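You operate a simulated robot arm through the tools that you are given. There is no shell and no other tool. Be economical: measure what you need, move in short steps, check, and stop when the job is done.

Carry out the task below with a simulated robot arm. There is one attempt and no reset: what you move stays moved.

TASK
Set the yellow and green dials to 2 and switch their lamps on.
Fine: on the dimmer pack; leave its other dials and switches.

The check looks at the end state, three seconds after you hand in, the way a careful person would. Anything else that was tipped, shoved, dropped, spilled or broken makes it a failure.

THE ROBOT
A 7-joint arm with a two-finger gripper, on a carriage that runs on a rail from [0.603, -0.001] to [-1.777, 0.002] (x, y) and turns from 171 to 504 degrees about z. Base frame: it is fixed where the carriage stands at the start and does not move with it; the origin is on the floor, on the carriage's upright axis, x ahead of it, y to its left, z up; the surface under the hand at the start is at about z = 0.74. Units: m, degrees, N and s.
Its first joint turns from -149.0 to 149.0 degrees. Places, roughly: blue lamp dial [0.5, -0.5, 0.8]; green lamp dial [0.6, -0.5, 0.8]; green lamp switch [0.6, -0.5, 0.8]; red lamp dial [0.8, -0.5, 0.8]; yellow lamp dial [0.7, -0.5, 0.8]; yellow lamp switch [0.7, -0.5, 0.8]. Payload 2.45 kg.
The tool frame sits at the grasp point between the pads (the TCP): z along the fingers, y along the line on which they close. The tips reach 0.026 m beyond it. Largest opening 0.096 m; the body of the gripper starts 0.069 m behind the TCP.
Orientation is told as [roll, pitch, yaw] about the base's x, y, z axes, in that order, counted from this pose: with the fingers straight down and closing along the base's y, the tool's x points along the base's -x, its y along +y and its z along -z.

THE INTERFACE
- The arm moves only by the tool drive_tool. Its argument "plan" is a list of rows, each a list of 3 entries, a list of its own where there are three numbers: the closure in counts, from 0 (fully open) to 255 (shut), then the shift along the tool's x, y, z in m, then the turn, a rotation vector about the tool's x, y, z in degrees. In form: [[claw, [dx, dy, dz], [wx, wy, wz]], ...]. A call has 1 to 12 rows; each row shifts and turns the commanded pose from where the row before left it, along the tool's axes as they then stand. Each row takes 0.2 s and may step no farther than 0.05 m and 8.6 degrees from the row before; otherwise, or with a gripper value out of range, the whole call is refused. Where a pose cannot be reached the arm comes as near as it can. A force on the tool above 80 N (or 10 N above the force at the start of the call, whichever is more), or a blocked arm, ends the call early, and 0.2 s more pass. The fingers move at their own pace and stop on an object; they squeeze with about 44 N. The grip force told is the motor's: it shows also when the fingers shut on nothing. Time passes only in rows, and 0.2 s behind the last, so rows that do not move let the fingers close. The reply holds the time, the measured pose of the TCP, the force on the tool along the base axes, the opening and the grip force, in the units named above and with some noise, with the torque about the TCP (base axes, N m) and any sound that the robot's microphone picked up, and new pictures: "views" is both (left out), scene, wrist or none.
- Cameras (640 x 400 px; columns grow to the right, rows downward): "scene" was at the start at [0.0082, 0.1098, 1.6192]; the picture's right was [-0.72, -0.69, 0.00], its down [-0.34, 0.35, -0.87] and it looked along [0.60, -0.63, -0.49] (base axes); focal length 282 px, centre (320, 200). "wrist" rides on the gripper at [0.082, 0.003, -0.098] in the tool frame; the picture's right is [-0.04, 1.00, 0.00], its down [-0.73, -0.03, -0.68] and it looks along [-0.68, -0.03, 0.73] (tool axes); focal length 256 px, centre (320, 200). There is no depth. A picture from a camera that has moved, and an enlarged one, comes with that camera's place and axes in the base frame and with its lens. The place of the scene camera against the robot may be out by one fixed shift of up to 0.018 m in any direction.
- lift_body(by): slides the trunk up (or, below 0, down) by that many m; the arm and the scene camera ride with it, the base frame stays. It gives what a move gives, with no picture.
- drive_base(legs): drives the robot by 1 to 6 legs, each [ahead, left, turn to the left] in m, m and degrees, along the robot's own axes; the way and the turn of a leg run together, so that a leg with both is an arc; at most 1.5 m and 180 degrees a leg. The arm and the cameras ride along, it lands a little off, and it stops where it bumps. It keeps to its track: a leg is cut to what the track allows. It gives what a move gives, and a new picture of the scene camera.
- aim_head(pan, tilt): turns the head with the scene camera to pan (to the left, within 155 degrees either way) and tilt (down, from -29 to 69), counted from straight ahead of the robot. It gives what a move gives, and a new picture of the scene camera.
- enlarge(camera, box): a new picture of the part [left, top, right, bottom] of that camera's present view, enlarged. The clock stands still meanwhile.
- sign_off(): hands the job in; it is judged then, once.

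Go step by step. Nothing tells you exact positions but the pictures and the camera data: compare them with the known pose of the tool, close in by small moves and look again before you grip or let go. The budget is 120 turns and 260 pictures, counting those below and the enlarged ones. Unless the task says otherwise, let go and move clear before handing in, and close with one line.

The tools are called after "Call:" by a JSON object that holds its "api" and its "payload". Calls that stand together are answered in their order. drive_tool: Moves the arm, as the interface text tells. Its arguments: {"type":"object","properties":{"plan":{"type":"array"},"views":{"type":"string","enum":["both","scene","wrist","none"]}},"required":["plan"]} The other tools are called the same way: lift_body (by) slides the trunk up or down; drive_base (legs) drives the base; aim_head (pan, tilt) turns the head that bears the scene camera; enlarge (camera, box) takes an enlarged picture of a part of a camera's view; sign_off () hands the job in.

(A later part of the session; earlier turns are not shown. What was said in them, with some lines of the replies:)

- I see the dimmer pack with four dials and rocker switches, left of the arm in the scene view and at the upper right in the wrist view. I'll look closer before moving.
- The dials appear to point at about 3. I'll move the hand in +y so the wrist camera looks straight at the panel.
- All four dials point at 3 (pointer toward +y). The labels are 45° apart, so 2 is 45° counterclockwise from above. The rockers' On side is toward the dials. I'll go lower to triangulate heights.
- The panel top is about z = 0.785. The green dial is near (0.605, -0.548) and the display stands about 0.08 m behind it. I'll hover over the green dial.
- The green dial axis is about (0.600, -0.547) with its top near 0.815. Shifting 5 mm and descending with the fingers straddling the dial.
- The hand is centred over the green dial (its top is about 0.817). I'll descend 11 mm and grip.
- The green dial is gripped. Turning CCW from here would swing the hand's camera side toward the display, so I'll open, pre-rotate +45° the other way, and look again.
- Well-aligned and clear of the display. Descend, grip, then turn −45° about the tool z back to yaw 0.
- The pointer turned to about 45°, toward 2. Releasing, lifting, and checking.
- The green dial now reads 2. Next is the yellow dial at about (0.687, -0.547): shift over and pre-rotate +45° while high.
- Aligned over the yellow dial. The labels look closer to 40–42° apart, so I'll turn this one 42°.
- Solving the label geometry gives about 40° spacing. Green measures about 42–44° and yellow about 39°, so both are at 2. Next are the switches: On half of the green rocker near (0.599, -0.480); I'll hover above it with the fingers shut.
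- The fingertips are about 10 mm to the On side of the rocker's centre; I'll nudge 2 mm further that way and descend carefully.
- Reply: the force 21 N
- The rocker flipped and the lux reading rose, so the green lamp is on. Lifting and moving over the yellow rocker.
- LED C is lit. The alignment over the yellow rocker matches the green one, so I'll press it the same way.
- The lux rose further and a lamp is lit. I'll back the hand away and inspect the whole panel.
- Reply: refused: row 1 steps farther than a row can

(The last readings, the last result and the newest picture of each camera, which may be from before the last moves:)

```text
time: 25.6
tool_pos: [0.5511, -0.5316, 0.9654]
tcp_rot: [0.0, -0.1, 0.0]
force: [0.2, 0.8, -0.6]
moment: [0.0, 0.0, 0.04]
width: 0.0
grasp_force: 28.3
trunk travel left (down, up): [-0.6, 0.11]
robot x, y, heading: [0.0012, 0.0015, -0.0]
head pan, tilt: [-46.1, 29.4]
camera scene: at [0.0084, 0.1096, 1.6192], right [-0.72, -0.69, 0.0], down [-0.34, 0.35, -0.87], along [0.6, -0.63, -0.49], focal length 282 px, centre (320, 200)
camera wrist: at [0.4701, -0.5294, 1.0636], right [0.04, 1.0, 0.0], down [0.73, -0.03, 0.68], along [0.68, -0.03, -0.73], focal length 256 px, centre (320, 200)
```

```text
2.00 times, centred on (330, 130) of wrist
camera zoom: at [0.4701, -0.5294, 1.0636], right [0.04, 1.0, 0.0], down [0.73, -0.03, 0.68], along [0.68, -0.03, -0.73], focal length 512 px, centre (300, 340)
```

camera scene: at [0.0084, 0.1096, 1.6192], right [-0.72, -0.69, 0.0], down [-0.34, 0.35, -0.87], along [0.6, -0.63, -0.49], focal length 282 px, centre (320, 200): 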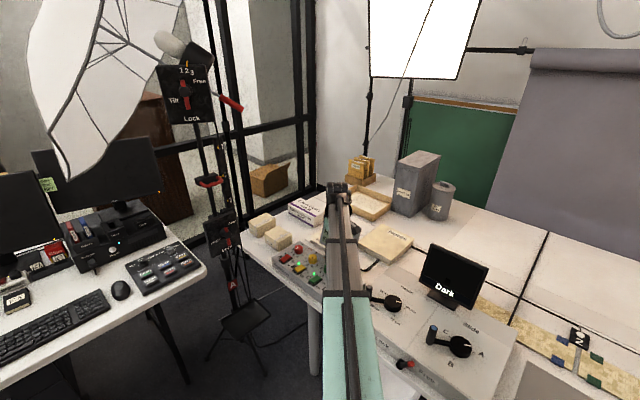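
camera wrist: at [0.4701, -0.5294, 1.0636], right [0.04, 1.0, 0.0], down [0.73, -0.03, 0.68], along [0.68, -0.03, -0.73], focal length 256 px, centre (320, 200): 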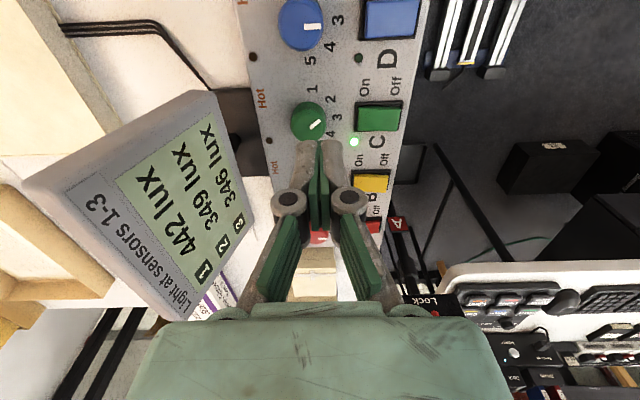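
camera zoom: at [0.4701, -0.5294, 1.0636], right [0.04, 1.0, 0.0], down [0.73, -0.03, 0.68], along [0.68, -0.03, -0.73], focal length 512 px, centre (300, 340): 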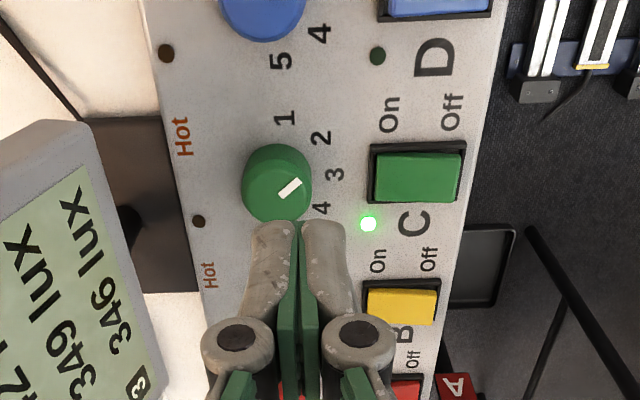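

LEDs B and C are both lit. Moving the hand clear for a final look at the dials.

Call:
{"api": "drive_tool", "payload": {"plan": [[255, [0, 0, -0.045], [0, 0, 0]], [255, [0, 0, -0.045], [0, 0, 0]], [90, [0.045, 0, 0], [0, 0, 0]], [0, [0.045, 0, -0.02], [0, 0, 0]], [0, [0, 0, -0.045], [0, 0, 0]], [0, [0, 0, 0], [0, 0, 0]]], "views": "wrist"}}

Call:
{"api": "enlarge", "payload": {"camera": "wrist", "box": [240, 30, 400, 230]}}

Call:
{"api": "enlarge", "payload": {"camera": "wrist", "box": [280, 100, 360, 200]}}

```text
time: 27.0
tool_pos: [0.4623, -0.531, 1.1222]
tcp_rot: [0.1, 0.0, 0.0]
force: [-0.1, 0.9, -0.2]
moment: [-0.02, 0.01, -0.01]
width: 0.0962
grasp_force: 0.1
trunk travel left (down, up): [-0.6, 0.11]
robot x, y, heading: [0.0, 0.0015, -0.1]
head pan, tilt: [-46.1, 29.4]
camera wrist: at [0.38, -0.5284, 1.2197], right [0.04, 1.0, 0.0], down [0.73, -0.03, 0.68], along [0.68, -0.03, -0.73], focal length 256 px, centre (320, 200)
```

wrist: 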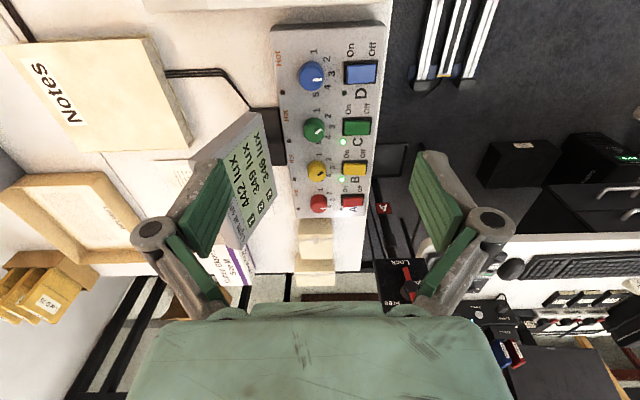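

```text
2.00 times, centred on (320, 130) of wrist
camera zoom: at [0.38, -0.5284, 1.2197], right [0.04, 1.0, 0.0], down [0.73, -0.03, 0.68], along [0.68, -0.03, -0.73], focal length 512 px, centre (320, 340)
```

zoom: 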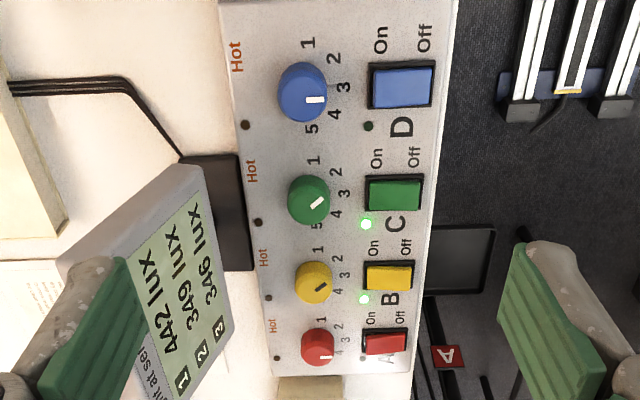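

```text
4.00 times, centred on (320, 150) of wrist
camera zoom: at [0.38, -0.5284, 1.2197], right [0.04, 1.0, 0.0], down [0.73, -0.03, 0.68], along [0.68, -0.03, -0.73], focal length 1024 px, centre (320, 400)
```

zoom: 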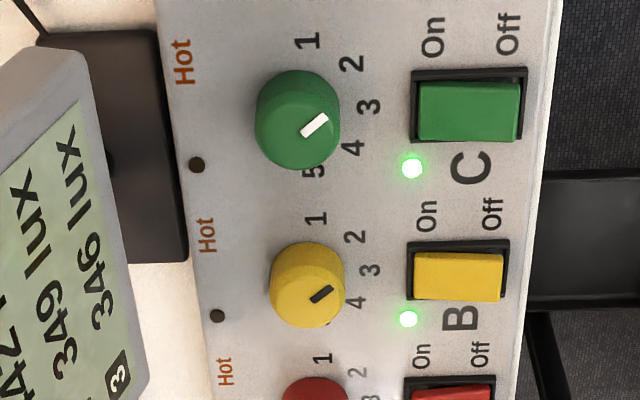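

Yellow and green both point at 2, and LEDs B and C are lit. Red and blue are unchanged and the hand is clear, so I'm handing in.

Call:
{"api": "sign_off", "payload": {}}

```text
The job is handed in.
```

The yellow and green dials are set to 2 and both their lamps are switched on; the red and blue dials and switches were left as they were.
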